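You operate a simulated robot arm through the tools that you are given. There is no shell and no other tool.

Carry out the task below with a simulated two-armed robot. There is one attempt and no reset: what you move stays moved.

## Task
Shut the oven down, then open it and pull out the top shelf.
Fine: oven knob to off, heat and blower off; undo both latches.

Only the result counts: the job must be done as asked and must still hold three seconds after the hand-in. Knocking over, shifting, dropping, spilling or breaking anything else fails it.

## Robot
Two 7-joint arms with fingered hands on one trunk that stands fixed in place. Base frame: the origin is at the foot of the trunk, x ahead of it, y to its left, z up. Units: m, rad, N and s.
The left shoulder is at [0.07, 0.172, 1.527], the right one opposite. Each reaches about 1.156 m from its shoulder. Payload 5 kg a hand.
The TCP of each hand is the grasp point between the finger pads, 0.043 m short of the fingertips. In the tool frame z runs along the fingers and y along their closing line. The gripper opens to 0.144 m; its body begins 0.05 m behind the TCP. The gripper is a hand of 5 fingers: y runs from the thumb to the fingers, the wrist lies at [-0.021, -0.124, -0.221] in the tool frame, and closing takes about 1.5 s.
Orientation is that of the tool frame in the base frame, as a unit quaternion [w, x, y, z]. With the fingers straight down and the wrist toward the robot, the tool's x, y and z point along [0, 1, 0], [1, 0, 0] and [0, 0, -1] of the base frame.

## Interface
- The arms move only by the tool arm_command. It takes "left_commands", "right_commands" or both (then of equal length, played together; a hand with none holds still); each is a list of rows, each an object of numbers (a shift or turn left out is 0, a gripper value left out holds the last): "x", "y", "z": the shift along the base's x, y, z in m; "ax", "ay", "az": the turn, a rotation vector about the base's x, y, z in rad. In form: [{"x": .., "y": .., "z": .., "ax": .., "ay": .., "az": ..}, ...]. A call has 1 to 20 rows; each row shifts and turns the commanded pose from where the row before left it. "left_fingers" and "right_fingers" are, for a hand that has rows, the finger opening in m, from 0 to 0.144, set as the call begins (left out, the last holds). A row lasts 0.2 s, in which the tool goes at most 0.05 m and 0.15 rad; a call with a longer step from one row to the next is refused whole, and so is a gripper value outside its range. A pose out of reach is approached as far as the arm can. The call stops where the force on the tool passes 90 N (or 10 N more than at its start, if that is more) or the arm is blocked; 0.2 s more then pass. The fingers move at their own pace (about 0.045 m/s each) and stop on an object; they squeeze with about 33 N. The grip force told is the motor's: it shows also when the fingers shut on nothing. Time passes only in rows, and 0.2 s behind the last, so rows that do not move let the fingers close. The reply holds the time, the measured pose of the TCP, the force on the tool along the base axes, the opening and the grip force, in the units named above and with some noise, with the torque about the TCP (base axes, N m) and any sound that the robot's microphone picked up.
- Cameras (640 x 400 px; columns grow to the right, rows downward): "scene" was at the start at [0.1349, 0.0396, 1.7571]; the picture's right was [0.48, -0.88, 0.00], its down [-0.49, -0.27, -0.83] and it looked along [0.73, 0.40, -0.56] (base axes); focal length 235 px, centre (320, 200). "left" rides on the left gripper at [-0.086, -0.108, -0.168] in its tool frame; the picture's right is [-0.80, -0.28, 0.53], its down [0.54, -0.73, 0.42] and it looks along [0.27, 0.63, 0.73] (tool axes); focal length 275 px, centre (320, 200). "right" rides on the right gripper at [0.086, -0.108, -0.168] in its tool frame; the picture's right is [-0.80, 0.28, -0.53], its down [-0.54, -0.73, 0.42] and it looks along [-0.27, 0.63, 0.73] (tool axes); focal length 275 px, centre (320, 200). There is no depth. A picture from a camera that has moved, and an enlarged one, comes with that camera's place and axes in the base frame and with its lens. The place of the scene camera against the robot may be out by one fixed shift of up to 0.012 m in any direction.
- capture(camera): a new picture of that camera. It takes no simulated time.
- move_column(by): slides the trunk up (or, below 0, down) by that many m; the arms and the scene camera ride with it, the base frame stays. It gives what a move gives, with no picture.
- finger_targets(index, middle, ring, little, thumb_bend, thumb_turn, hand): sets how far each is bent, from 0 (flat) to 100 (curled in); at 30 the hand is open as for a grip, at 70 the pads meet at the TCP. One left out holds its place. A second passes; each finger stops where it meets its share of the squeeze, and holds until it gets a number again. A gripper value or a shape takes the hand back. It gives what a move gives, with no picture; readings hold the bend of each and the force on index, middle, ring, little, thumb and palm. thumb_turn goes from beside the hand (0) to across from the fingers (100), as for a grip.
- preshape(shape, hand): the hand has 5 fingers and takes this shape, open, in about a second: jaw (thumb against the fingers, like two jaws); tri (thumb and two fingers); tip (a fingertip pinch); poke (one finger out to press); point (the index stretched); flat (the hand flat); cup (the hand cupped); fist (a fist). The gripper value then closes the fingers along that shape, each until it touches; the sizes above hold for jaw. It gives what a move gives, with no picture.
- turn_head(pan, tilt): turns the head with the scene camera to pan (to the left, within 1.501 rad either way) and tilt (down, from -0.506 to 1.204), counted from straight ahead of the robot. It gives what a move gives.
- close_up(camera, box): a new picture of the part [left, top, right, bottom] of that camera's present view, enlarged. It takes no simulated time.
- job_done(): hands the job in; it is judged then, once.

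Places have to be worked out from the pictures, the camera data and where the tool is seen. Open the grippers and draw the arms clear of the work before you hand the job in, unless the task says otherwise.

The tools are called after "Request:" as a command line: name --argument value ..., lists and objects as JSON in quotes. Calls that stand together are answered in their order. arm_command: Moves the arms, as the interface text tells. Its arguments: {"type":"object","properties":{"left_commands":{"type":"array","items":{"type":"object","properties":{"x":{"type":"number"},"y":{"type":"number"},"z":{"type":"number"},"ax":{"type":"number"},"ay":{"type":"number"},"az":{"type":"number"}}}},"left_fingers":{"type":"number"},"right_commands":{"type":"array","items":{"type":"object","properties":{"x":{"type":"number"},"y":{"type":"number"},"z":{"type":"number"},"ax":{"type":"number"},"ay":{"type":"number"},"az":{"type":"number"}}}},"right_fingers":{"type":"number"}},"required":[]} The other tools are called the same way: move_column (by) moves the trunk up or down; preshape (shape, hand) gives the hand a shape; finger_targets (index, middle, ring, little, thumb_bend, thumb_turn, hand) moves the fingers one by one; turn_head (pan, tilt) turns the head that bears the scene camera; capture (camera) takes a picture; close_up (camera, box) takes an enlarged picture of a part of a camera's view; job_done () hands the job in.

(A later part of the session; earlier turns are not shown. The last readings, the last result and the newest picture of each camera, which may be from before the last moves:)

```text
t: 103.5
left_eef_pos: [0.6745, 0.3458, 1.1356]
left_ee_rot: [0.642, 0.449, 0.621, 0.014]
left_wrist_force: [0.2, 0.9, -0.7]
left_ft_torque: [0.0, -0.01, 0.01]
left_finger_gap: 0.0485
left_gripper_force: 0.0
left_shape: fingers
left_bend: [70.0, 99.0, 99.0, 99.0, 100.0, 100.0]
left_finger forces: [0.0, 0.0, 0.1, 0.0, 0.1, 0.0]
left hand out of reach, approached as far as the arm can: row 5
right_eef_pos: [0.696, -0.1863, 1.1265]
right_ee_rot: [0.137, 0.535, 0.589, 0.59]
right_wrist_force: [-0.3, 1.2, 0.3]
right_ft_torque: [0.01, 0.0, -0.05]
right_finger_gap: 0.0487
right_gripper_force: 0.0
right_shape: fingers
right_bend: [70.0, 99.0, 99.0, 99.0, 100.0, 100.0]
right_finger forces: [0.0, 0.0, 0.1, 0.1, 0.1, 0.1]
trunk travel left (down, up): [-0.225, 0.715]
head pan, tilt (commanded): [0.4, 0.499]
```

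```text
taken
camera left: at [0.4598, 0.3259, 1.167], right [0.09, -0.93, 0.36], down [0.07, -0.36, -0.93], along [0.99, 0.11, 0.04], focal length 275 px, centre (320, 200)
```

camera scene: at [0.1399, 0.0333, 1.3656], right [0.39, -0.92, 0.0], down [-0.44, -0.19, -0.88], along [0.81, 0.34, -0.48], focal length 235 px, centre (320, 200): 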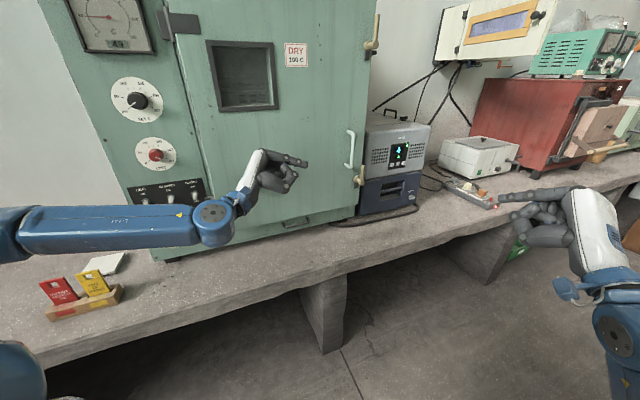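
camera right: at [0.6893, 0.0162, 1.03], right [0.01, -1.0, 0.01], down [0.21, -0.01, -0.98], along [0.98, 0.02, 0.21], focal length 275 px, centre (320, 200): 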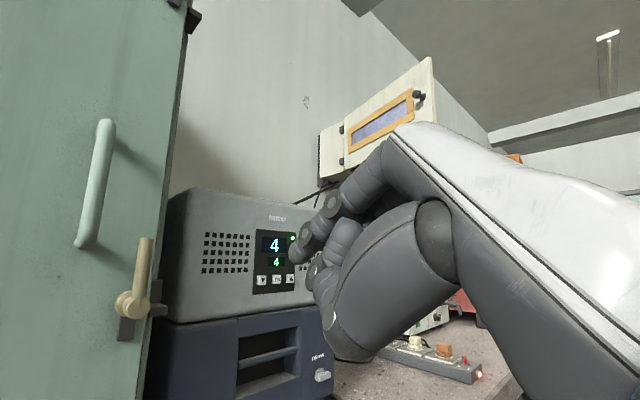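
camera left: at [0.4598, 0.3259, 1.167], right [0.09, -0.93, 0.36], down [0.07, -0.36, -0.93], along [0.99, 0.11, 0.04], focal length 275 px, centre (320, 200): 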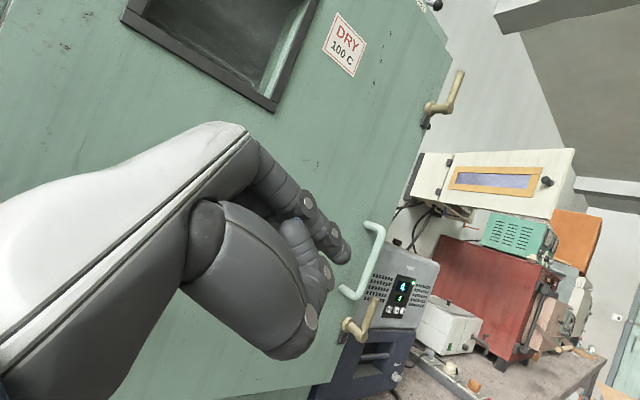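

The left hand points right with the handle in clear view. I finish squaring it (about −37° about the finger axis plus a little yaw), then shape it as a jaw.

Request:
arm_command --left_commands '[{"ax": -0.1045, "ay": 0.0721, "az": 0.0224}, {"ax": -0.1045, "ay": 0.0721, "az": 0.0224}, {"ax": -0.1045, "ay": 0.0721, "az": 0.0224}, {"ax": -0.1045, "ay": 0.0721, "az": 0.0224}, {"ax": -0.1045, "ay": 0.0721, "az": 0.0224}, {"az": -0.14}, {}]'

Request:
preshape --shape "jaw" --hand "left"

Request:
capture --camera "scene"

Request:
capture --camera "left"

```text
t: 105.1
left_eef_pos: [0.6746, 0.3429, 1.1352]
left_ee_rot: [0.6, 0.281, 0.712, -0.234]
left_wrist_force: [0.3, -1.1, 0.2]
left_ft_torque: [-0.01, 0.02, 0.0]
left_finger_gap: 0.0488
left_gripper_force: 0.0
left_shape: fingers
left_bend: [70.0, 99.0, 99.0, 99.0, 100.0, 100.0]
left_finger forces: [0.0, 0.1, 0.1, 0.0, 0.1, 0.1]
right_eef_pos: [0.6977, -0.1892, 1.1242]
right_ee_rot: [0.138, 0.537, 0.587, 0.589]
right_wrist_force: [-0.1, -0.6, -1.0]
right_ft_torque: [-0.02, 0.0, 0.07]
right_finger_gap: 0.0487
right_gripper_force: 0.1
right_shape: fingers
right_bend: [70.0, 99.0, 99.0, 99.0, 100.0, 100.0]
right_finger forces: [0.1, 0.1, 0.0, 0.1, 0.0, 0.1]
trunk travel left (down, up): [-0.225, 0.715]
head pan, tilt (commanded): [0.4, 0.499]
```

```text
t: 106.0
left_eef_pos: [0.6738, 0.3448, 1.134]
left_ee_rot: [0.599, 0.281, 0.712, -0.234]
left_wrist_force: [-0.4, 0.4, -0.3]
left_ft_torque: [0.02, 0.01, 0.01]
left_finger_gap: 0.1438
left_gripper_force: 0.0
left_shape: jaw
left_bend: [30.0, 30.0, 30.0, 30.0, 30.0, 98.0]
left_finger forces: [0.1, 0.0, 0.1, 0.0, 0.0, 0.1]
right_eef_pos: [0.6967, -0.1864, 1.1249]
right_ee_rot: [0.138, 0.537, 0.588, 0.589]
right_wrist_force: [-0.3, 0.3, -0.6]
right_ft_torque: [0.0, 0.02, 0.0]
right_finger_gap: 0.049
right_gripper_force: 0.1
right_shape: fingers
right_bend: [70.0, 99.0, 99.0, 99.0, 100.0, 100.0]
right_finger forces: [0.0, 0.0, 0.0, 0.1, 0.1, 0.1]
trunk travel left (down, up): [-0.225, 0.715]
head pan, tilt (commanded): [0.4, 0.499]
```

```text
taken
camera scene: at [0.1409, 0.0323, 1.3655], right [0.39, -0.92, 0.0], down [-0.44, -0.19, -0.88], along [0.81, 0.34, -0.48], focal length 235 px, centre (320, 200)
```

scene: 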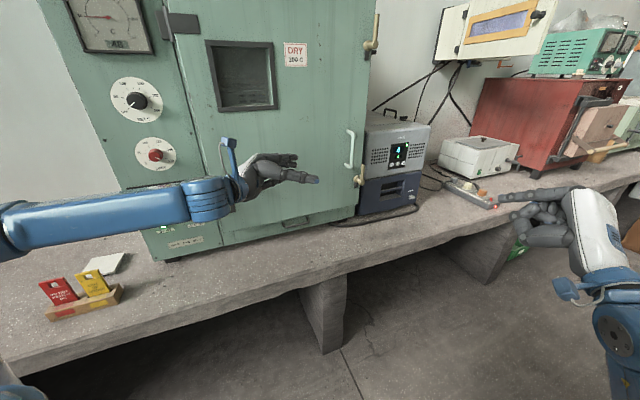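

```text
taken
camera left: at [0.4889, 0.3666, 1.2471], right [0.29, -0.66, 0.69], down [-0.26, -0.75, -0.61], along [0.92, 0.0, -0.39], focal length 275 px, centre (320, 200)
```

left: 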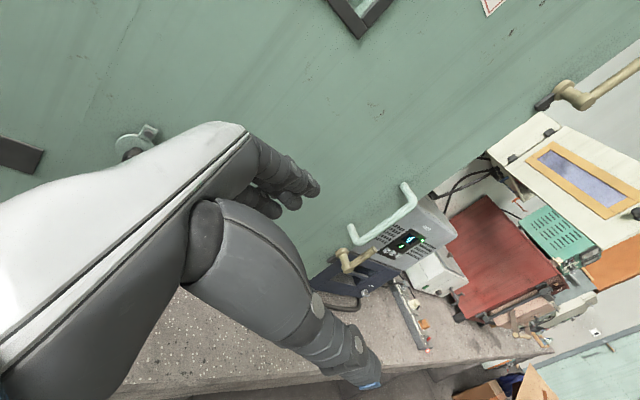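

The bar triangulates to (0.961, 0.257), z 1.05–1.17, standing 4.5 cm off the door. I yaw the hand 20° so the knuckles clear the door, narrow the jaw to 0.045, and go to a standoff left of the bar.

Request:
arm_command --left_commands '[{"az": 0.117, "x": 0.02, "y": -0.006}, {"az": 0.117, "x": 0.03, "y": -0.008}, {"az": 0.117, "x": 0.03, "y": -0.008}, {"x": 0.03, "y": -0.008, "z": 0.003}, {"x": 0.03, "y": -0.008, "z": 0.003}, {"x": 0.029, "y": -0.007, "z": 0.002}, {}, {}]' --left_fingers 0.045

Request:
capture --camera "left"

Request:
capture --camera "scene"

```text
t: 107.8
left_eef_pos: [0.8431, 0.2972, 1.1431]
left_ee_rot: [0.631, 0.152, 0.75, -0.126]
left_wrist_force: [0.3, -0.5, 0.1]
left_ft_torque: [0.02, 0.0, 0.02]
left_finger_gap: 0.0454
left_gripper_force: 0.0
left_shape: jaw
left_bend: [74.0, 53.0, 51.0, 47.0, 74.0, 100.0]
left_finger forces: [0.1, 0.0, 0.0, 0.0, 0.1, 0.0]
right_eef_pos: [0.6965, -0.1879, 1.1245]
right_ee_rot: [0.138, 0.536, 0.588, 0.589]
right_wrist_force: [0.2, -0.4, -0.1]
right_ft_torque: [0.03, 0.01, 0.05]
right_finger_gap: 0.0488
right_gripper_force: 0.1
right_shape: fingers
right_bend: [70.0, 99.0, 99.0, 99.0, 100.0, 100.0]
right_finger forces: [0.0, 0.1, 0.0, 0.0, 0.1, 0.1]
trunk travel left (down, up): [-0.225, 0.715]
head pan, tilt (commanded): [0.4, 0.499]
```

```text
taken
camera left: at [0.6614, 0.2555, 1.2554], right [0.5, -0.52, 0.69], down [0.02, -0.79, -0.61], along [0.87, 0.32, -0.39], focal length 275 px, centre (320, 200)
```

left: 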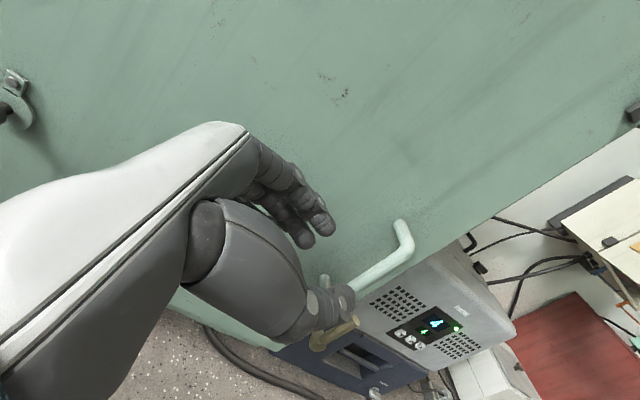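

```text
taken
camera scene: at [0.1415, 0.032, 1.3654], right [0.39, -0.92, 0.0], down [-0.44, -0.19, -0.88], along [0.81, 0.34, -0.48], focal length 235 px, centre (320, 200)
```

scene: 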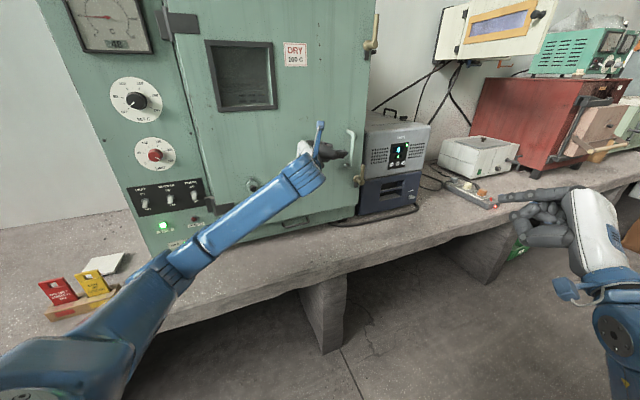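

The bar's predicted pixel (371,273) matches the picture (371,277), so the alignment is right. I advance 6 cm along the fingers, then look before the last 4 cm.

Request:
arm_command --left_commands '[{"x": 0.0182, "y": -0.0076, "z": -0.0034}, {"x": 0.0182, "y": -0.0076, "z": -0.0034}, {"x": 0.0182, "y": -0.0076, "z": -0.0034}, {}]'

Request:
close_up --camera "left" --box '[230, 140, 450, 360]'

Request:
close_up --camera "scene" --box '[290, 100, 390, 190]'

Request:
capture --camera "right"

```text
t: 108.8
left_eef_pos: [0.8982, 0.2764, 1.1329]
left_ee_rot: [0.632, 0.152, 0.75, -0.126]
left_wrist_force: [0.4, 0.2, 0.3]
left_ft_torque: [0.0, 0.03, 0.02]
left_finger_gap: 0.0453
left_gripper_force: 0.0
left_shape: jaw
left_bend: [74.0, 53.0, 51.0, 47.0, 74.0, 100.0]
left_finger forces: [0.1, 0.0, 0.0, 0.1, 0.0, 0.0]
right_eef_pos: [0.6969, -0.1867, 1.1256]
right_ee_rot: [0.137, 0.537, 0.588, 0.589]
right_wrist_force: [-0.6, -0.6, 0.6]
right_ft_torque: [-0.03, 0.03, -0.01]
right_finger_gap: 0.0486
right_gripper_force: 0.0
right_shape: fingers
right_bend: [70.0, 99.0, 99.0, 99.0, 100.0, 100.0]
right_finger forces: [0.0, 0.0, 0.0, 0.0, 0.0, 0.0]
trunk travel left (down, up): [-0.225, 0.715]
head pan, tilt (commanded): [0.4, 0.499]
```

```text
1.82 times, centred on (340, 250) of left
camera zoom: at [0.7156, 0.2332, 1.2449], right [0.5, -0.52, 0.69], down [0.02, -0.79, -0.61], along [0.87, 0.32, -0.39], focal length 500 px, centre (284, 109)
```

zoom: 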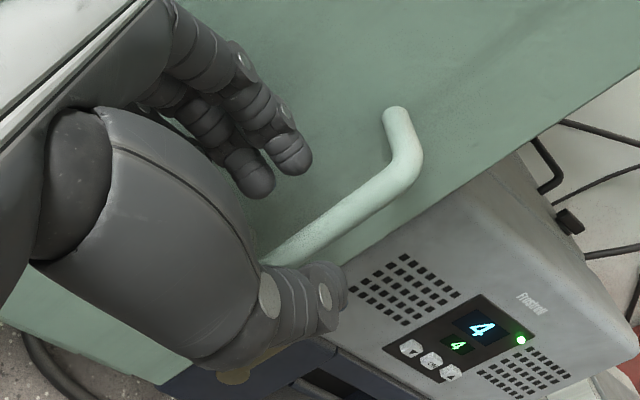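

```text
4.44 times, centred on (340, 145) of scene
camera zoom: at [0.1403, 0.033, 1.3655], right [0.39, -0.92, 0.0], down [-0.44, -0.19, -0.88], along [0.81, 0.34, -0.48], focal length 1046 px, centre (231, 444)
```

zoom: 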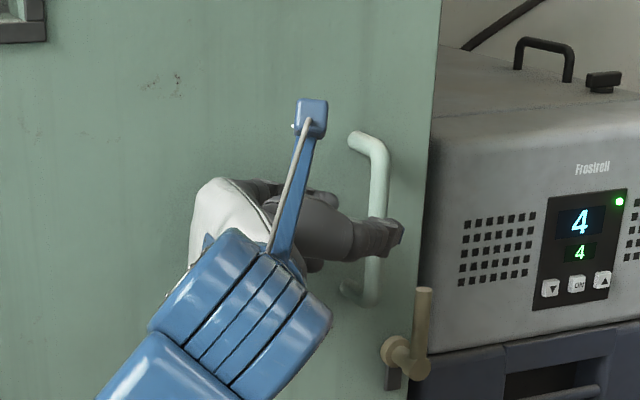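

```text
taken
camera right: at [0.479, -0.1801, 1.1194], right [0.02, -1.0, 0.01], down [0.21, 0.0, -0.98], along [0.98, 0.02, 0.21], focal length 275 px, centre (320, 200)
```

right: 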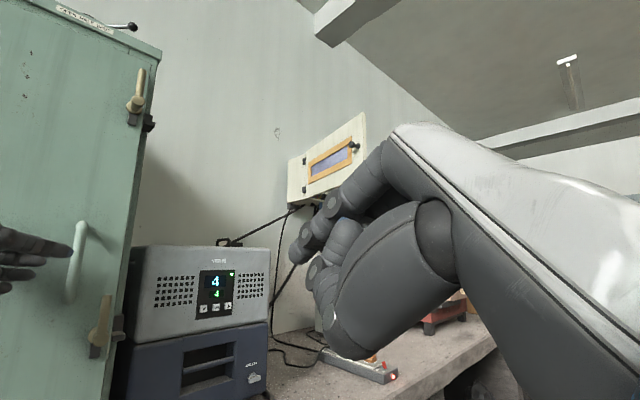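

The thumb is in front of the bar and the fingertips approach it from the left. The right camera sees this edge-on, so I zoom there to confirm the fingers will pass behind the bar.

Request:
close_up --camera "right" --box '[0, 190, 160, 330]'

```text
2.86 times, centred on (80, 260) of right
camera zoom: at [0.479, -0.1801, 1.1194], right [0.02, -1.0, 0.01], down [0.21, 0.0, -0.98], along [0.98, 0.02, 0.21], focal length 786 px, centre (1006, 29)
```

zoom: 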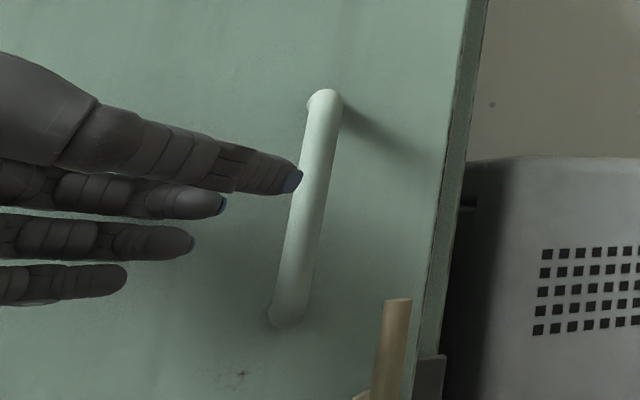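

The thumb lies in front of the bar at mid-height and the fingers stay on the door side. I advance the last 4 cm along the fingers.

Request:
arm_command --left_commands '[{"x": 0.0182, "y": -0.0076, "z": -0.0034}, {"x": 0.0182, "y": -0.0076, "z": -0.0034}, {}]'

Request:
close_up --camera "left" --box '[230, 140, 450, 360]'

Request:
close_up --camera "right" --box '[0, 190, 160, 330]'

```text
t: 109.6
left_eef_pos: [0.9339, 0.259, 1.1246]
left_ee_rot: [0.631, 0.153, 0.75, -0.126]
left_wrist_force: [-2.3, -0.8, 0.2]
left_ft_torque: [-0.05, 0.03, 0.18]
left_finger_gap: 0.0449
left_gripper_force: 0.0
left_shape: jaw
left_bend: [74.0, 54.0, 51.0, 47.0, 74.0, 100.0]
left_finger forces: [0.0, 2.7, 0.0, 0.0, 0.0, 0.1]
right_eef_pos: [0.6959, -0.1877, 1.1258]
right_ee_rot: [0.137, 0.536, 0.588, 0.59]
right_wrist_force: [0.0, 0.3, -0.7]
right_ft_torque: [0.01, 0.01, -0.02]
right_finger_gap: 0.0488
right_gripper_force: 0.1
right_shape: fingers
right_bend: [70.0, 99.0, 99.0, 99.0, 100.0, 100.0]
right_finger forces: [0.1, 0.1, 0.0, 0.0, 0.0, 0.1]
trunk travel left (down, up): [-0.225, 0.715]
head pan, tilt (commanded): [0.4, 0.499]
```

```text
1.82 times, centred on (340, 250) of left
camera zoom: at [0.7515, 0.2161, 1.2378], right [0.5, -0.52, 0.69], down [0.02, -0.79, -0.61], along [0.87, 0.32, -0.39], focal length 500 px, centre (284, 109)
```

zoom: 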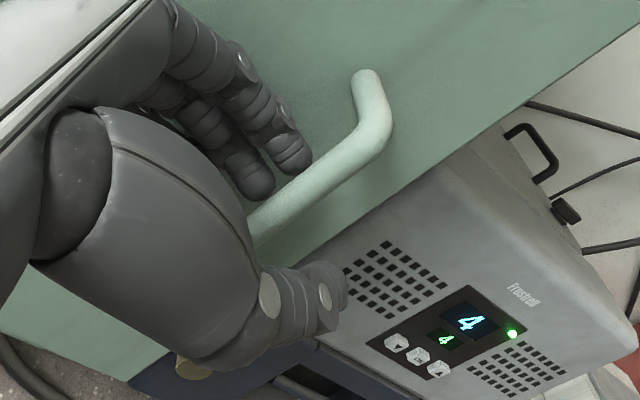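

```text
2.86 times, centred on (80, 260) of right
camera zoom: at [0.4792, -0.1807, 1.1193], right [0.02, -1.0, 0.01], down [0.21, 0.0, -0.98], along [0.98, 0.02, 0.21], focal length 786 px, centre (1006, 29)
```

zoom: 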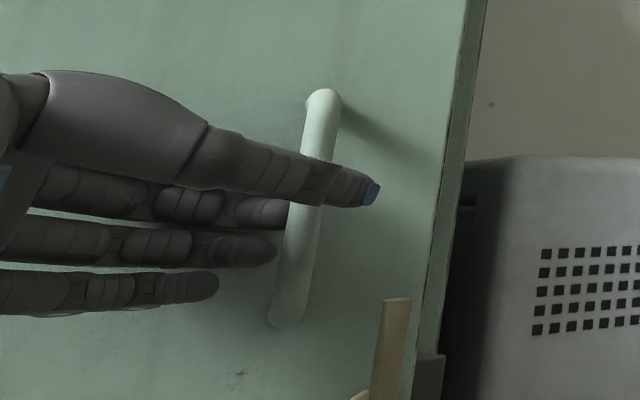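

The middle finger is lightly touching the door (force direction says door, not bar), so the fingers are on the correct side. I ease 6 mm off the door and slide 3 cm parallel to the door so the fingers go behind the bar.

Request:
arm_command --left_commands '[{"x": -0.0045, "y": -0.0048}, {"x": 0.0109, "y": -0.0103}, {"x": 0.0109, "y": -0.0103}, {}]'

Request:
close_up --camera "left" --box '[230, 140, 450, 360]'

Request:
close_up --camera "right" --box '[0, 190, 160, 330]'

```text
t: 110.6
left_eef_pos: [0.9526, 0.2357, 1.1235]
left_ee_rot: [0.631, 0.153, 0.75, -0.126]
left_wrist_force: [0.3, 2.9, -0.1]
left_ft_torque: [0.14, -0.01, 0.04]
left_finger_gap: 0.0455
left_gripper_force: 0.0
left_shape: jaw
left_bend: [74.0, 53.0, 51.0, 47.0, 74.0, 100.0]
left_finger forces: [0.0, 0.0, 0.4, 2.3, 0.0, 0.0]
right_eef_pos: [0.6953, -0.1877, 1.1245]
right_ee_rot: [0.138, 0.537, 0.588, 0.589]
right_wrist_force: [0.2, -0.9, -0.6]
right_ft_torque: [0.01, 0.02, 0.0]
right_finger_gap: 0.0487
right_gripper_force: 0.0
right_shape: fingers
right_bend: [70.0, 99.0, 99.0, 99.0, 100.0, 100.0]
right_finger forces: [0.0, 0.0, 0.0, 0.0, 0.1, 0.1]
trunk travel left (down, up): [-0.225, 0.715]
head pan, tilt (commanded): [0.4, 0.499]
```

```text
1.82 times, centred on (340, 250) of left
camera zoom: at [0.7698, 0.1926, 1.2374], right [0.5, -0.52, 0.69], down [0.02, -0.79, -0.61], along [0.87, 0.32, -0.39], focal length 500 px, centre (284, 109)
```

zoom: 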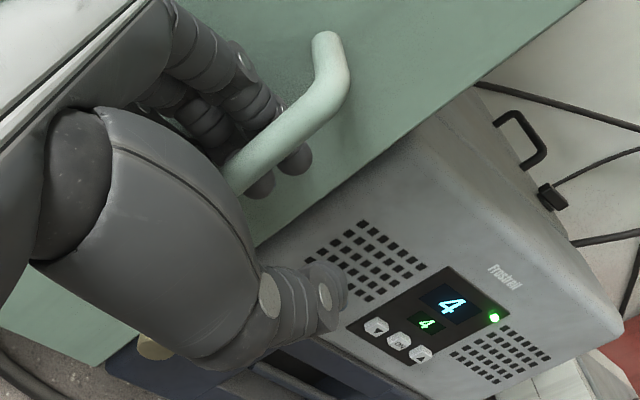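

```text
2.86 times, centred on (80, 260) of right
camera zoom: at [0.4796, -0.1802, 1.1191], right [0.02, -1.0, 0.01], down [0.2, 0.0, -0.98], along [0.98, 0.02, 0.2], focal length 786 px, centre (1006, 29)
```

zoom: 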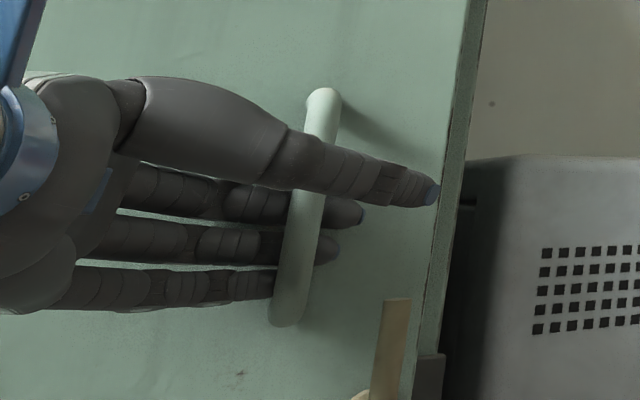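

Index and middle are now behind the bar, thumb in front. I close the hand on the bar.

Request:
arm_command --left_commands '[{}, {}, {}, {}, {}]' --left_fingers 0.0

Request:
close_up --camera "left" --box '[230, 140, 450, 360]'

Request:
close_up --camera "right" --box '[0, 190, 160, 330]'

```text
t: 111.8
left_eef_pos: [0.9514, 0.2351, 1.1247]
left_ee_rot: [0.631, 0.152, 0.75, -0.126]
left_wrist_force: [0.0, 3.7, -1.0]
left_ft_torque: [0.28, -0.05, 0.03]
left_finger_gap: 0.0044
left_gripper_force: 33.2
left_shape: jaw
left_bend: [74.0, 72.0, 58.0, 49.0, 66.0, 100.0]
left_finger forces: [0.1, 0.4, 2.8, 2.3, 0.0, 0.0]
right_eef_pos: [0.6972, -0.1875, 1.1247]
right_ee_rot: [0.137, 0.537, 0.588, 0.589]
right_wrist_force: [-0.1, 0.3, -0.4]
right_ft_torque: [0.0, -0.01, 0.01]
right_finger_gap: 0.0487
right_gripper_force: 0.1
right_shape: fingers
right_bend: [70.0, 99.0, 99.0, 99.0, 100.0, 100.0]
right_finger forces: [0.0, 0.0, 0.1, 0.1, 0.1, 0.0]
trunk travel left (down, up): [-0.225, 0.715]
head pan, tilt (commanded): [0.4, 0.499]
```

```text
1.82 times, centred on (340, 250) of left
camera zoom: at [0.7697, 0.1925, 1.2374], right [0.5, -0.52, 0.69], down [0.02, -0.79, -0.61], along [0.87, 0.32, -0.39], focal length 500 px, centre (284, 109)
```

zoom: 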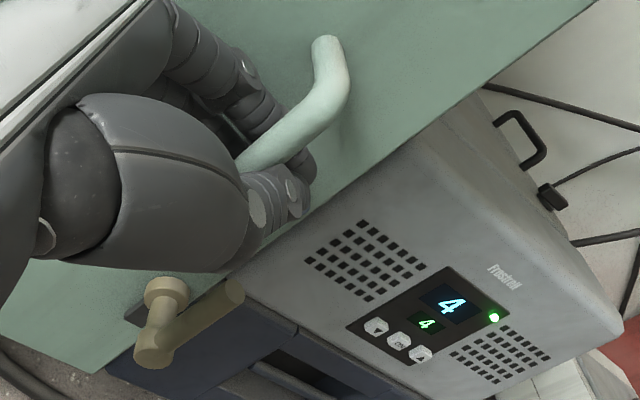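

```text
2.86 times, centred on (80, 260) of right
camera zoom: at [0.4797, -0.1803, 1.1191], right [0.02, -1.0, 0.01], down [0.2, 0.0, -0.98], along [0.98, 0.02, 0.2], focal length 786 px, centre (1006, 29)
```

zoom: 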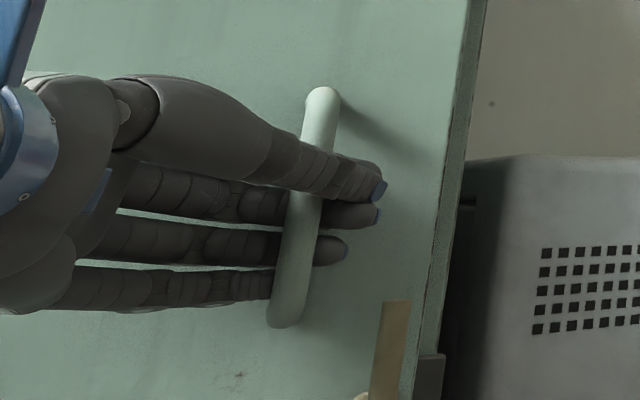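

The fingers and thumb close around the bar as a loop. I pull the first 6 cm along the door's arc and watch force and door.

Request:
arm_command --left_commands '[{"x": -0.0105, "y": -0.0073}, {"x": -0.0105, "y": -0.0073, "az": -0.025}, {"x": -0.0215, "y": -0.0133, "az": -0.05}, {"x": -0.022, "y": -0.0122, "az": -0.05}, {}]'

Request:
capture --camera "scene"

Request:
capture --camera "right"

```text
t: 113.0
left_eef_pos: [0.8872, 0.1955, 1.1271]
left_ee_rot: [0.622, 0.199, 0.739, -0.166]
left_wrist_force: [1.9, -3.0, 0.8]
left_ft_torque: [0.11, -0.21, -0.05]
left_finger_gap: 0.0044
left_gripper_force: 33.1
left_shape: jaw
left_bend: [74.0, 72.0, 65.0, 51.0, 66.0, 100.0]
left_finger forces: [0.0, 0.0, 1.3, 2.4, 3.8, 0.1]
right_eef_pos: [0.6964, -0.1879, 1.1254]
right_ee_rot: [0.138, 0.536, 0.588, 0.59]
right_wrist_force: [0.1, 0.8, -0.4]
right_ft_torque: [0.03, -0.02, -0.01]
right_finger_gap: 0.0489
right_gripper_force: 0.2
right_shape: fingers
right_bend: [70.0, 99.0, 99.0, 99.0, 100.0, 100.0]
right_finger forces: [0.1, 0.0, 0.0, 0.0, 0.1, 0.0]
trunk travel left (down, up): [-0.225, 0.715]
head pan, tilt (commanded): [0.4, 0.499]
```

```text
taken
camera scene: at [0.1415, 0.032, 1.3655], right [0.39, -0.92, 0.0], down [-0.44, -0.19, -0.88], along [0.81, 0.34, -0.48], focal length 235 px, centre (320, 200)
```

scene: 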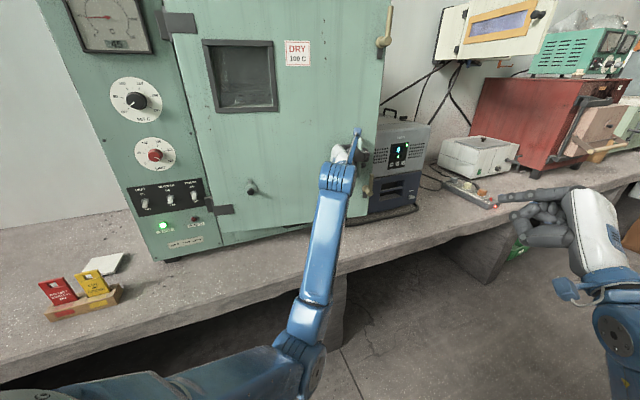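

```text
taken
camera right: at [0.4799, -0.1812, 1.1189], right [0.02, -1.0, 0.01], down [0.2, 0.0, -0.98], along [0.98, 0.02, 0.2], focal length 275 px, centre (320, 200)
```

right: 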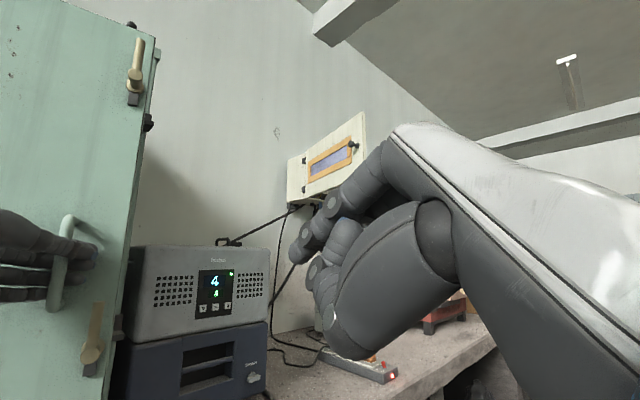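

The door swings freely with only ~3 N. I keep pulling along its arc, turning the hand partly with the door.

Request:
arm_command --left_commands '[{"x": -0.0272, "y": -0.0133, "az": -0.05}, {"x": -0.0284, "y": -0.0117, "az": -0.05}, {"x": -0.0289, "y": -0.01, "az": -0.05}, {"x": -0.0294, "y": -0.0082, "az": -0.05}, {"x": -0.0297, "y": -0.0065, "az": -0.05}, {}]'

Request:
capture --camera "scene"

Request:
capture --camera "left"

```text
t: 114.4
left_eef_pos: [0.7484, 0.1695, 1.1399]
left_ee_rot: [0.601, 0.3, 0.713, -0.201]
left_wrist_force: [9.1, -45.7, -13.0]
left_ft_torque: [-0.1, -0.06, -0.23]
left_finger_gap: 0.0022
left_gripper_force: 32.8
left_shape: jaw
left_bend: [75.0, 72.0, 65.0, 71.0, 57.0, 100.0]
left_finger forces: [2.2, 3.0, 0.8, 0.0, 39.1, 0.0]
right_eef_pos: [0.6991, -0.1922, 1.1235]
right_ee_rot: [0.135, 0.538, 0.587, 0.59]
right_wrist_force: [1.3, -0.6, 0.2]
right_ft_torque: [0.0, -0.06, 0.07]
right_finger_gap: 0.0489
right_gripper_force: 0.1
right_shape: fingers
right_bend: [70.0, 99.0, 99.0, 99.0, 100.0, 100.0]
right_finger forces: [0.0, 0.0, 0.0, 0.1, 0.1, 0.1]
trunk travel left (down, up): [-0.225, 0.715]
head pan, tilt (commanded): [0.4, 0.499]
```

```text
taken
camera scene: at [0.1444, 0.0254, 1.3653], right [0.39, -0.92, -0.01], down [-0.44, -0.18, -0.88], along [0.81, 0.34, -0.48], focal length 235 px, centre (320, 200)
```

scene: 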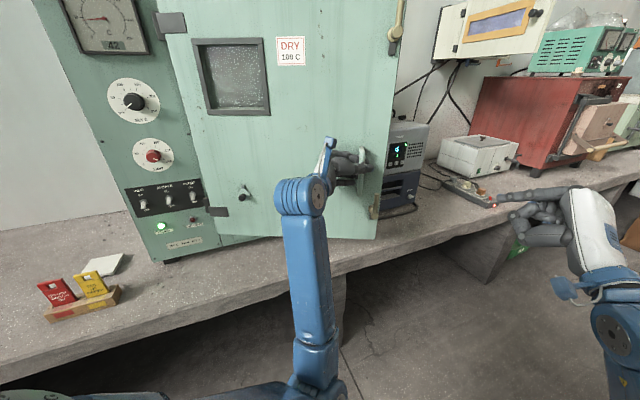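

```text
taken
camera left: at [0.5604, 0.1805, 1.249], right [0.28, -0.7, 0.65], down [-0.23, -0.71, -0.67], along [0.93, 0.04, -0.36], focal length 275 px, centre (320, 200)
```

left: 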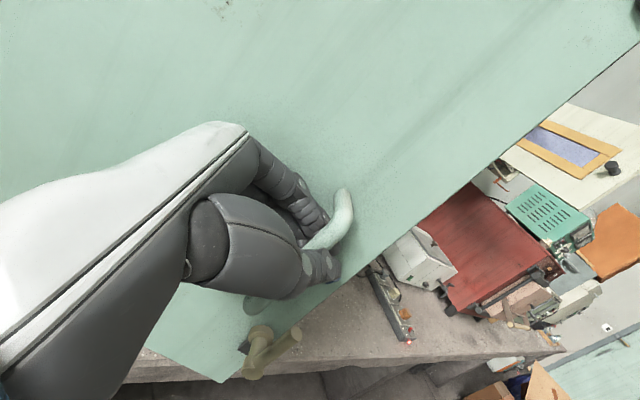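

The force reading jumped (45 N, mostly on the thumb), so the hand path and the bar's arc disagree somewhat. I hold still and read again before going on.

Request:
arm_command --left_commands '[{}, {}]'

Request:
close_up --camera "left" --box '[200, 120, 420, 360]'

Request:
close_up --camera "scene" --box '[250, 100, 430, 240]'

```text
t: 115.0
left_eef_pos: [0.7474, 0.1705, 1.1387]
left_ee_rot: [0.6, 0.301, 0.714, -0.199]
left_wrist_force: [8.8, -42.3, -5.2]
left_ft_torque: [-0.11, -0.12, -0.23]
left_finger_gap: 0.0019
left_gripper_force: 33.0
left_shape: jaw
left_bend: [75.0, 72.0, 65.0, 71.0, 57.0, 100.0]
left_finger forces: [2.8, 2.8, 0.9, 0.0, 37.5, 0.0]
right_eef_pos: [0.6977, -0.1914, 1.1229]
right_ee_rot: [0.136, 0.538, 0.586, 0.591]
right_wrist_force: [0.1, -0.2, -0.9]
right_ft_torque: [-0.01, 0.03, 0.04]
right_finger_gap: 0.0486
right_gripper_force: 0.0
right_shape: fingers
right_bend: [70.0, 99.0, 99.0, 99.0, 100.0, 100.0]
right_finger forces: [0.0, 0.0, 0.0, 0.1, 0.0, 0.1]
trunk travel left (down, up): [-0.225, 0.715]
head pan, tilt (commanded): [0.4, 0.499]
```

```text
1.67 times, centred on (310, 240) of left
camera zoom: at [0.5595, 0.1802, 1.2478], right [0.28, -0.71, 0.65], down [-0.23, -0.71, -0.67], along [0.93, 0.04, -0.36], focal length 459 px, centre (337, 133)
```

zoom: 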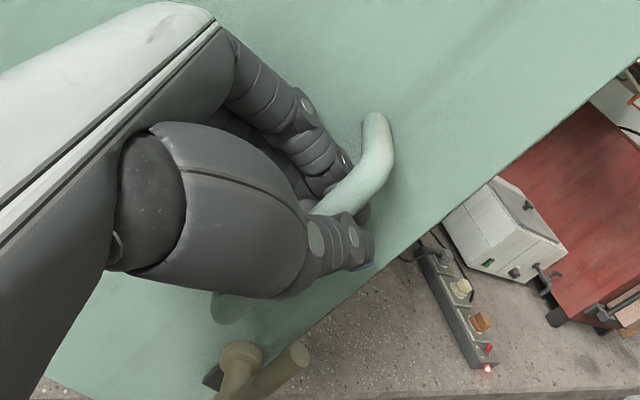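

```text
2.86 times, centred on (340, 170) of scene
camera zoom: at [0.1426, 0.0265, 1.3656], right [0.39, -0.92, 0.0], down [-0.44, -0.18, -0.88], along [0.81, 0.34, -0.48], focal length 672 px, centre (263, 286)
```

zoom: 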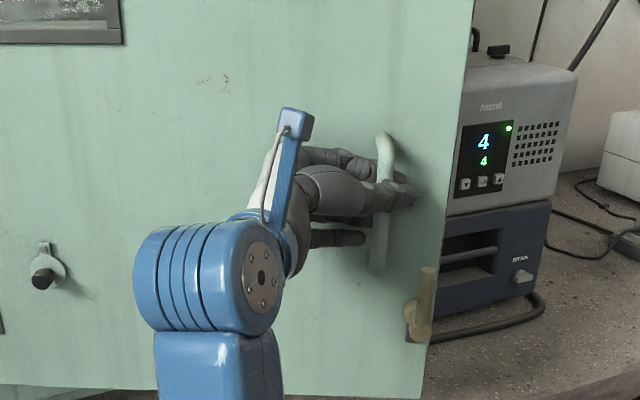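

The bar is now at about (0.781, 0.170), i.e. the door is ~23° open; the hand is tugging sideways against it. I shift the hand 1.5 cm toward −y to relieve that and read again.

Request:
arm_command --left_commands '[{"y": -0.008}, {"y": -0.007}, {}]'

```text
t: 116.0
left_eef_pos: [0.7508, 0.1679, 1.1404]
left_ee_rot: [0.599, 0.308, 0.717, -0.179]
left_wrist_force: [7.7, -38.6, -9.5]
left_ft_torque: [-0.08, -0.02, -0.39]
left_finger_gap: 0.0026
left_gripper_force: 33.8
left_shape: jaw
left_bend: [75.0, 72.0, 65.0, 71.0, 58.0, 100.0]
left_finger forces: [0.0, 3.0, 1.4, 0.0, 37.8, 0.0]
right_eef_pos: [0.6986, -0.1902, 1.1233]
right_ee_rot: [0.135, 0.538, 0.587, 0.59]
right_wrist_force: [-0.2, 0.1, 0.2]
right_ft_torque: [0.02, 0.06, 0.05]
right_finger_gap: 0.0484
right_gripper_force: 0.1
right_shape: fingers
right_bend: [70.0, 99.0, 99.0, 99.0, 100.0, 100.0]
right_finger forces: [0.0, 0.0, 0.1, 0.0, 0.0, 0.0]
trunk travel left (down, up): [-0.225, 0.715]
head pan, tilt (commanded): [0.4, 0.499]
stopped in row 3 (left hand): the arm was blocked; the commanded pose is now the measured one
```

The left arm has hit a limit with the door about 23° open. I open the left hand to release the bar and slide it out to the left.

Request:
arm_command --left_commands '[{}, {}, {}, {}]' --left_fingers 0.06

Request:
close_up --camera "left" --box '[200, 120, 420, 360]'

Request:
capture --camera "scene"

```text
t: 117.0
left_eef_pos: [0.7489, 0.1732, 1.1387]
left_ee_rot: [0.6, 0.304, 0.719, -0.177]
left_wrist_force: [0.7, 0.9, 0.1]
left_ft_torque: [0.02, 0.05, 0.07]
left_finger_gap: 0.0606
left_gripper_force: 0.1
left_shape: jaw
left_bend: [74.0, 48.0, 46.0, 43.0, 72.0, 100.0]
left_finger forces: [1.1, 0.0, 0.0, 0.1, 0.0, 0.0]
right_eef_pos: [0.6961, -0.1891, 1.1265]
right_ee_rot: [0.138, 0.537, 0.587, 0.589]
right_wrist_force: [-0.5, 0.1, 0.3]
right_ft_torque: [-0.01, -0.01, 0.03]
right_finger_gap: 0.0489
right_gripper_force: 0.0
right_shape: fingers
right_bend: [70.0, 99.0, 99.0, 99.0, 100.0, 100.0]
right_finger forces: [0.0, 0.1, 0.0, 0.0, 0.0, 0.0]
trunk travel left (down, up): [-0.225, 0.715]
head pan, tilt (commanded): [0.4, 0.499]
```

```text
1.67 times, centred on (310, 240) of left
camera zoom: at [0.559, 0.1769, 1.2466], right [0.29, -0.72, 0.63], down [-0.2, -0.69, -0.7], along [0.93, 0.08, -0.35], focal length 459 px, centre (337, 133)
```

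zoom: 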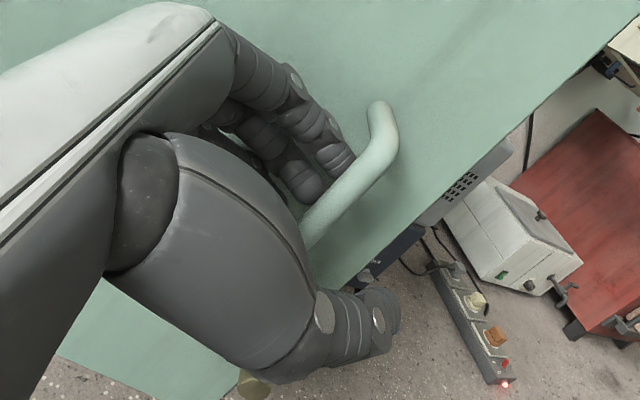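

```text
taken
camera scene: at [0.1408, 0.0324, 1.3655], right [0.39, -0.92, 0.0], down [-0.44, -0.19, -0.88], along [0.81, 0.34, -0.48], focal length 235 px, centre (320, 200)
```

scene: 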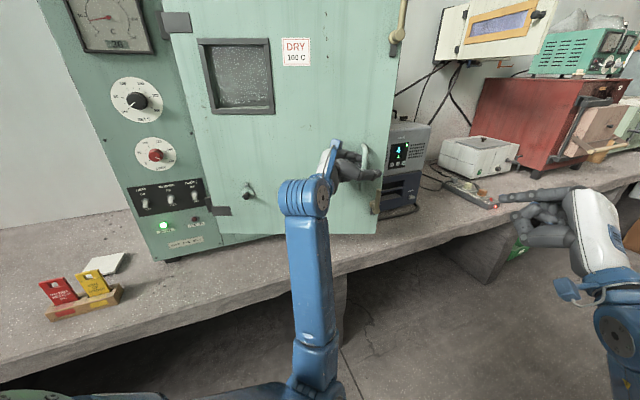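

Released with no force left. I check whether the door stays where it is when I wait a moment.

Request:
arm_command --left_commands '[{}, {}, {}, {}, {}]'

Request:
capture --camera "scene"

```text
t: 118.2
left_eef_pos: [0.7478, 0.1756, 1.1391]
left_ee_rot: [0.601, 0.304, 0.718, -0.178]
left_wrist_force: [0.8, -0.6, -0.2]
left_ft_torque: [0.01, 0.02, 0.01]
left_finger_gap: 0.0599
left_gripper_force: 0.0
left_shape: jaw
left_bend: [74.0, 48.0, 46.0, 43.0, 72.0, 100.0]
left_finger forces: [0.1, 0.0, 0.0, 0.0, 0.0, 0.1]
right_eef_pos: [0.6964, -0.1874, 1.1246]
right_ee_rot: [0.138, 0.536, 0.588, 0.589]
right_wrist_force: [-0.1, -0.6, -0.1]
right_ft_torque: [0.01, -0.01, 0.0]
right_finger_gap: 0.0487
right_gripper_force: 0.0
right_shape: fingers
right_bend: [70.0, 99.0, 99.0, 99.0, 100.0, 100.0]
right_finger forces: [0.0, 0.0, 0.0, 0.0, 0.0, 0.0]
trunk travel left (down, up): [-0.225, 0.715]
head pan, tilt (commanded): [0.4, 0.499]
```

```text
taken
camera scene: at [0.1409, 0.0323, 1.3655], right [0.39, -0.92, 0.0], down [-0.44, -0.19, -0.88], along [0.81, 0.34, -0.48], focal length 235 px, centre (320, 200)
```

scene: 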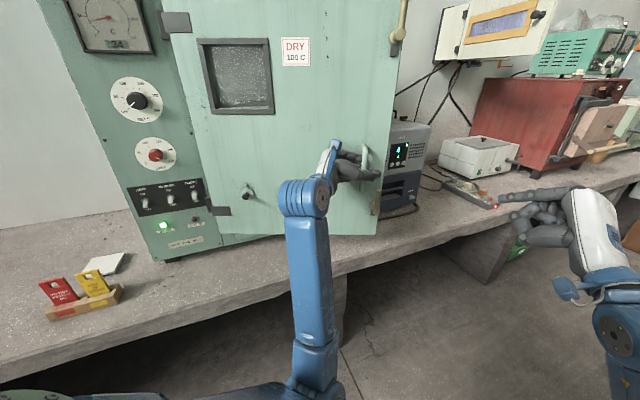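

The door stays put, so it has no closing spring. With the fingers still hooked behind the bar (hand half open), I try pulling straight toward the robot, without squeezing.

Request:
arm_command --left_commands '[{"x": -0.02, "az": -0.04}, {"x": -0.025, "az": -0.04}, {"x": -0.025, "az": -0.04}, {"x": -0.025, "az": -0.04}, {}]' --left_fingers 0.04

Request:
capture --camera "left"

Request:
capture --camera "scene"

```text
t: 119.4
left_eef_pos: [0.6572, 0.1818, 1.143]
left_ee_rot: [0.587, 0.363, 0.691, -0.215]
left_wrist_force: [-0.4, 0.3, 0.7]
left_ft_torque: [-0.01, 0.01, 0.04]
left_finger_gap: 0.0402
left_gripper_force: 0.1
left_shape: jaw
left_bend: [74.0, 55.0, 53.0, 49.0, 74.0, 100.0]
left_finger forces: [0.1, 0.2, 0.0, 0.0, 0.0, 0.1]
left hand out of reach, approached as far as the arm can: row 4
right_eef_pos: [0.6968, -0.1874, 1.1253]
right_ee_rot: [0.138, 0.537, 0.588, 0.589]
right_wrist_force: [0.0, -0.3, 0.1]
right_ft_torque: [-0.02, -0.03, 0.04]
right_finger_gap: 0.0489
right_gripper_force: 0.1
right_shape: fingers
right_bend: [70.0, 99.0, 99.0, 99.0, 100.0, 100.0]
right_finger forces: [0.0, 0.0, 0.0, 0.0, 0.0, 0.1]
trunk travel left (down, up): [-0.225, 0.715]
head pan, tilt (commanded): [0.4, 0.499]
```

```text
taken
camera left: at [0.4685, 0.2102, 1.2485], right [0.17, -0.77, 0.62], down [-0.3, -0.64, -0.71], along [0.94, -0.06, -0.34], focal length 275 px, centre (320, 200)
```

left: 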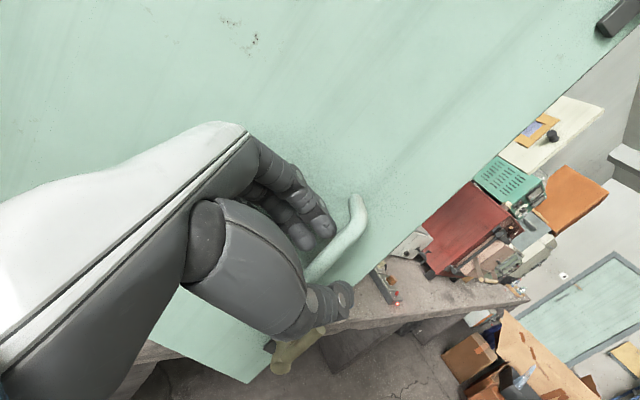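

```text
taken
camera scene: at [0.1412, 0.0322, 1.3654], right [0.39, -0.92, 0.0], down [-0.44, -0.19, -0.88], along [0.81, 0.34, -0.48], focal length 235 px, centre (320, 200)
```

scene: 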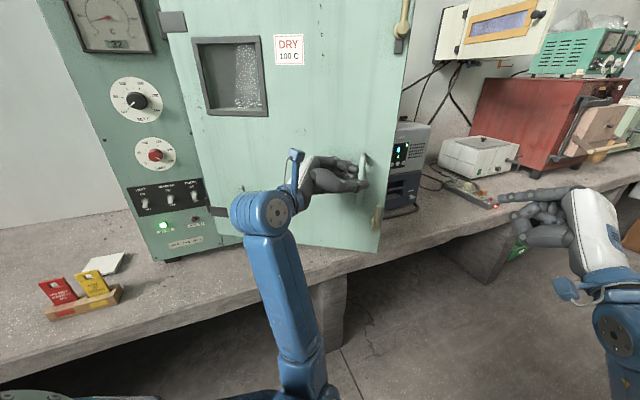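

Hooking works: the door opened further with almost no force. I continue the same way along the arc.

Request:
arm_command --left_commands '[{"x": -0.025, "az": -0.03}, {"x": -0.025, "az": -0.03}, {"x": -0.025, "y": 0.002, "az": -0.03}, {"x": -0.025, "y": 0.004, "az": -0.03}, {}]'

Request:
capture --camera "left"

Request:
capture --camera "scene"

```text
t: 120.6
left_eef_pos: [0.64, 0.1843, 1.1449]
left_ee_rot: [0.57, 0.4, 0.668, -0.263]
left_wrist_force: [-0.8, -1.3, 0.4]
left_ft_torque: [-0.05, 0.05, 0.0]
left_finger_gap: 0.04
left_gripper_force: 0.1
left_shape: jaw
left_bend: [74.0, 55.0, 53.0, 49.0, 74.0, 100.0]
left_finger forces: [0.0, 0.5, 0.0, 0.0, 0.0, 0.1]
left hand out of reach, approached as far as the arm can: row 1, 2, 3, 4
right_eef_pos: [0.6951, -0.1882, 1.1253]
right_ee_rot: [0.138, 0.537, 0.587, 0.59]
right_wrist_force: [0.7, -0.2, -0.1]
right_ft_torque: [0.0, -0.01, 0.06]
right_finger_gap: 0.0487
right_gripper_force: 0.1
right_shape: fingers
right_bend: [70.0, 99.0, 99.0, 99.0, 100.0, 100.0]
right_finger forces: [0.0, 0.0, 0.0, 0.0, 0.1, 0.0]
trunk travel left (down, up): [-0.225, 0.715]
head pan, tilt (commanded): [0.4, 0.499]
```

```text
taken
camera left: at [0.4587, 0.2406, 1.2528], right [0.08, -0.77, 0.63], down [-0.39, -0.61, -0.69], along [0.92, -0.19, -0.35], focal length 275 px, centre (320, 200)
```

left: 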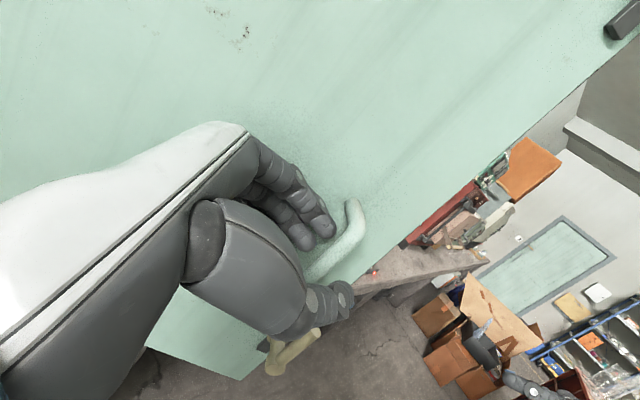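

```text
taken
camera scene: at [0.1409, 0.032, 1.3655], right [0.39, -0.92, 0.0], down [-0.44, -0.19, -0.88], along [0.81, 0.34, -0.48], focal length 235 px, centre (320, 200)
```

scene: 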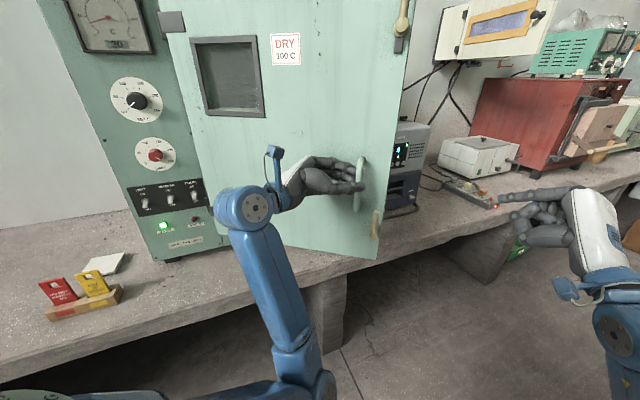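

The left arm is folded as far as it can go (door ~30° open). I slide the left hand out of the handle to its left and retreat it to the left, out of the door's swing; the right hand will take over from behind the door's edge.

Request:
arm_command --left_commands '[{"x": -0.018, "y": 0.028, "z": 0.006}, {"x": -0.02, "y": 0.033, "z": 0.008}, {"x": -0.03, "y": 0.035, "z": 0.01}, {"x": -0.03, "y": 0.035, "z": 0.01}, {"x": -0.03, "y": 0.035, "z": 0.01}, {"x": -0.03, "y": 0.035, "z": 0.01}, {"x": -0.03, "y": 0.038, "z": 0.01}, {"x": -0.03, "y": 0.038, "z": 0.01}, {"x": -0.03, "y": 0.038, "z": 0.01}, {"x": -0.03, "y": 0.038, "z": 0.01}, {"x": -0.03, "y": 0.038}, {"x": -0.03, "y": 0.038}, {"x": -0.03, "y": 0.038}, {}]'

Request:
capture --camera "scene"

Request:
capture --camera "left"

```text
t: 123.6
left_eef_pos: [0.3015, 0.6685, 1.2477]
left_ee_rot: [0.57, 0.399, 0.668, -0.263]
left_wrist_force: [0.2, -0.4, 0.0]
left_ft_torque: [0.0, 0.0, -0.02]
left_finger_gap: 0.0403
left_gripper_force: 0.0
left_shape: jaw
left_bend: [74.0, 55.0, 53.0, 49.0, 74.0, 100.0]
left_finger forces: [0.0, 0.0, 0.1, 0.0, 0.0, 0.1]
left hand out of reach, approached as far as the arm can: row 1, 2, 3, 4
right_eef_pos: [0.6968, -0.1884, 1.125]
right_ee_rot: [0.137, 0.538, 0.587, 0.589]
right_wrist_force: [0.1, -0.3, 0.7]
right_ft_torque: [0.01, -0.01, 0.05]
right_finger_gap: 0.0488
right_gripper_force: 0.1
right_shape: fingers
right_bend: [70.0, 99.0, 99.0, 99.0, 100.0, 100.0]
right_finger forces: [0.0, 0.1, 0.0, 0.0, 0.0, 0.1]
trunk travel left (down, up): [-0.225, 0.715]
head pan, tilt (commanded): [0.4, 0.499]
```

```text
taken
camera scene: at [0.1415, 0.0318, 1.3654], right [0.39, -0.92, 0.0], down [-0.44, -0.19, -0.88], along [0.81, 0.34, -0.48], focal length 235 px, centre (320, 200)
```

scene: 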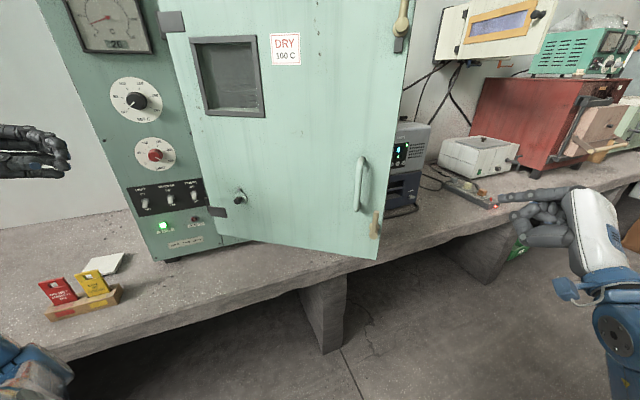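

```text
taken
camera left: at [0.1214, 0.724, 1.355], right [0.08, -0.77, 0.63], down [-0.39, -0.61, -0.69], along [0.92, -0.19, -0.35], focal length 275 px, centre (320, 200)
```

left: 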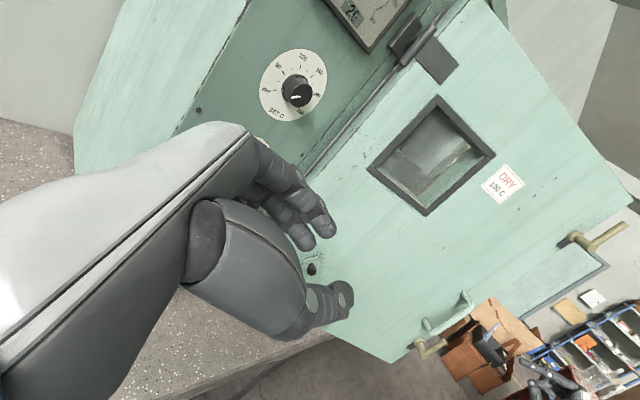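

The door stands ~30° open with both levers still up. I bring the right hand forward past the door's free edge and in behind it.

Request:
arm_command --right_commands '[{"x": 0.04, "y": 0.015}, {"x": 0.04, "y": 0.015}, {"x": 0.04, "y": 0.015}, {"x": 0.04, "y": 0.02}, {"x": 0.04, "y": 0.02}, {"x": 0.03, "y": 0.035}, {"x": 0.01, "y": 0.04}, {"x": 0.005, "y": 0.04}, {"y": 0.04}, {}]'

Request:
capture --camera "right"

Request:
capture --camera "scene"

```text
t: 125.8
left_eef_pos: [0.3015, 0.6684, 1.2469]
left_ee_rot: [0.571, 0.399, 0.668, -0.263]
left_wrist_force: [0.5, -0.9, 0.7]
left_ft_torque: [0.03, 0.0, 0.01]
left_finger_gap: 0.0402
left_gripper_force: 0.0
left_shape: jaw
left_bend: [74.0, 55.0, 53.0, 49.0, 74.0, 100.0]
left_finger forces: [0.0, 0.1, 0.0, 0.0, 0.1, 0.1]
right_eef_pos: [0.9451, 0.0286, 1.1172]
right_ee_rot: [0.131, 0.525, 0.594, 0.595]
right_wrist_force: [0.0, -0.2, -0.2]
right_ft_torque: [-0.01, 0.0, 0.0]
right_finger_gap: 0.0483
right_gripper_force: 0.1
right_shape: fingers
right_bend: [70.0, 99.0, 99.0, 99.0, 100.0, 100.0]
right_finger forces: [0.0, 0.0, 0.0, 0.0, 0.0, 0.1]
right hand out of reach, approached as far as the arm can: row 8, 9
trunk travel left (down, up): [-0.225, 0.715]
head pan, tilt (commanded): [0.4, 0.499]
```

```text
taken
camera right: at [0.7296, 0.0294, 1.1087], right [0.05, -1.0, 0.0], down [0.22, 0.01, -0.98], along [0.98, 0.05, 0.22], focal length 275 px, centre (320, 200)
```

right: 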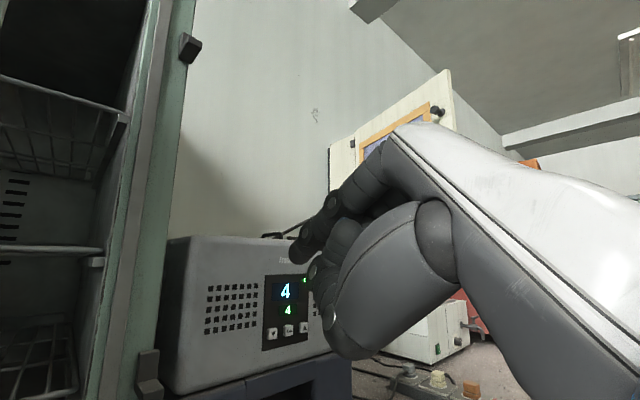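

```text
taken
camera scene: at [0.1407, 0.0324, 1.3655], right [0.39, -0.92, 0.0], down [-0.44, -0.19, -0.88], along [0.81, 0.34, -0.48], focal length 235 px, centre (320, 200)
```

scene: 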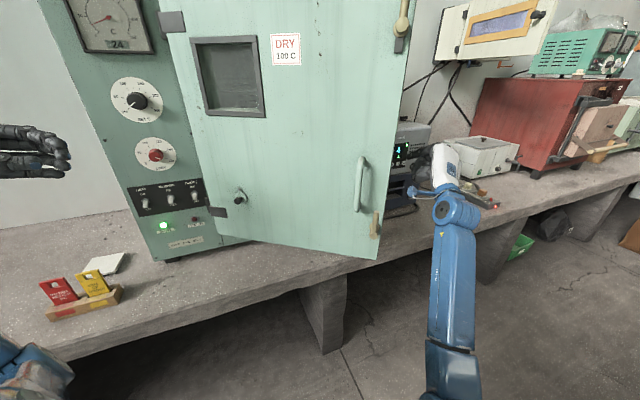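

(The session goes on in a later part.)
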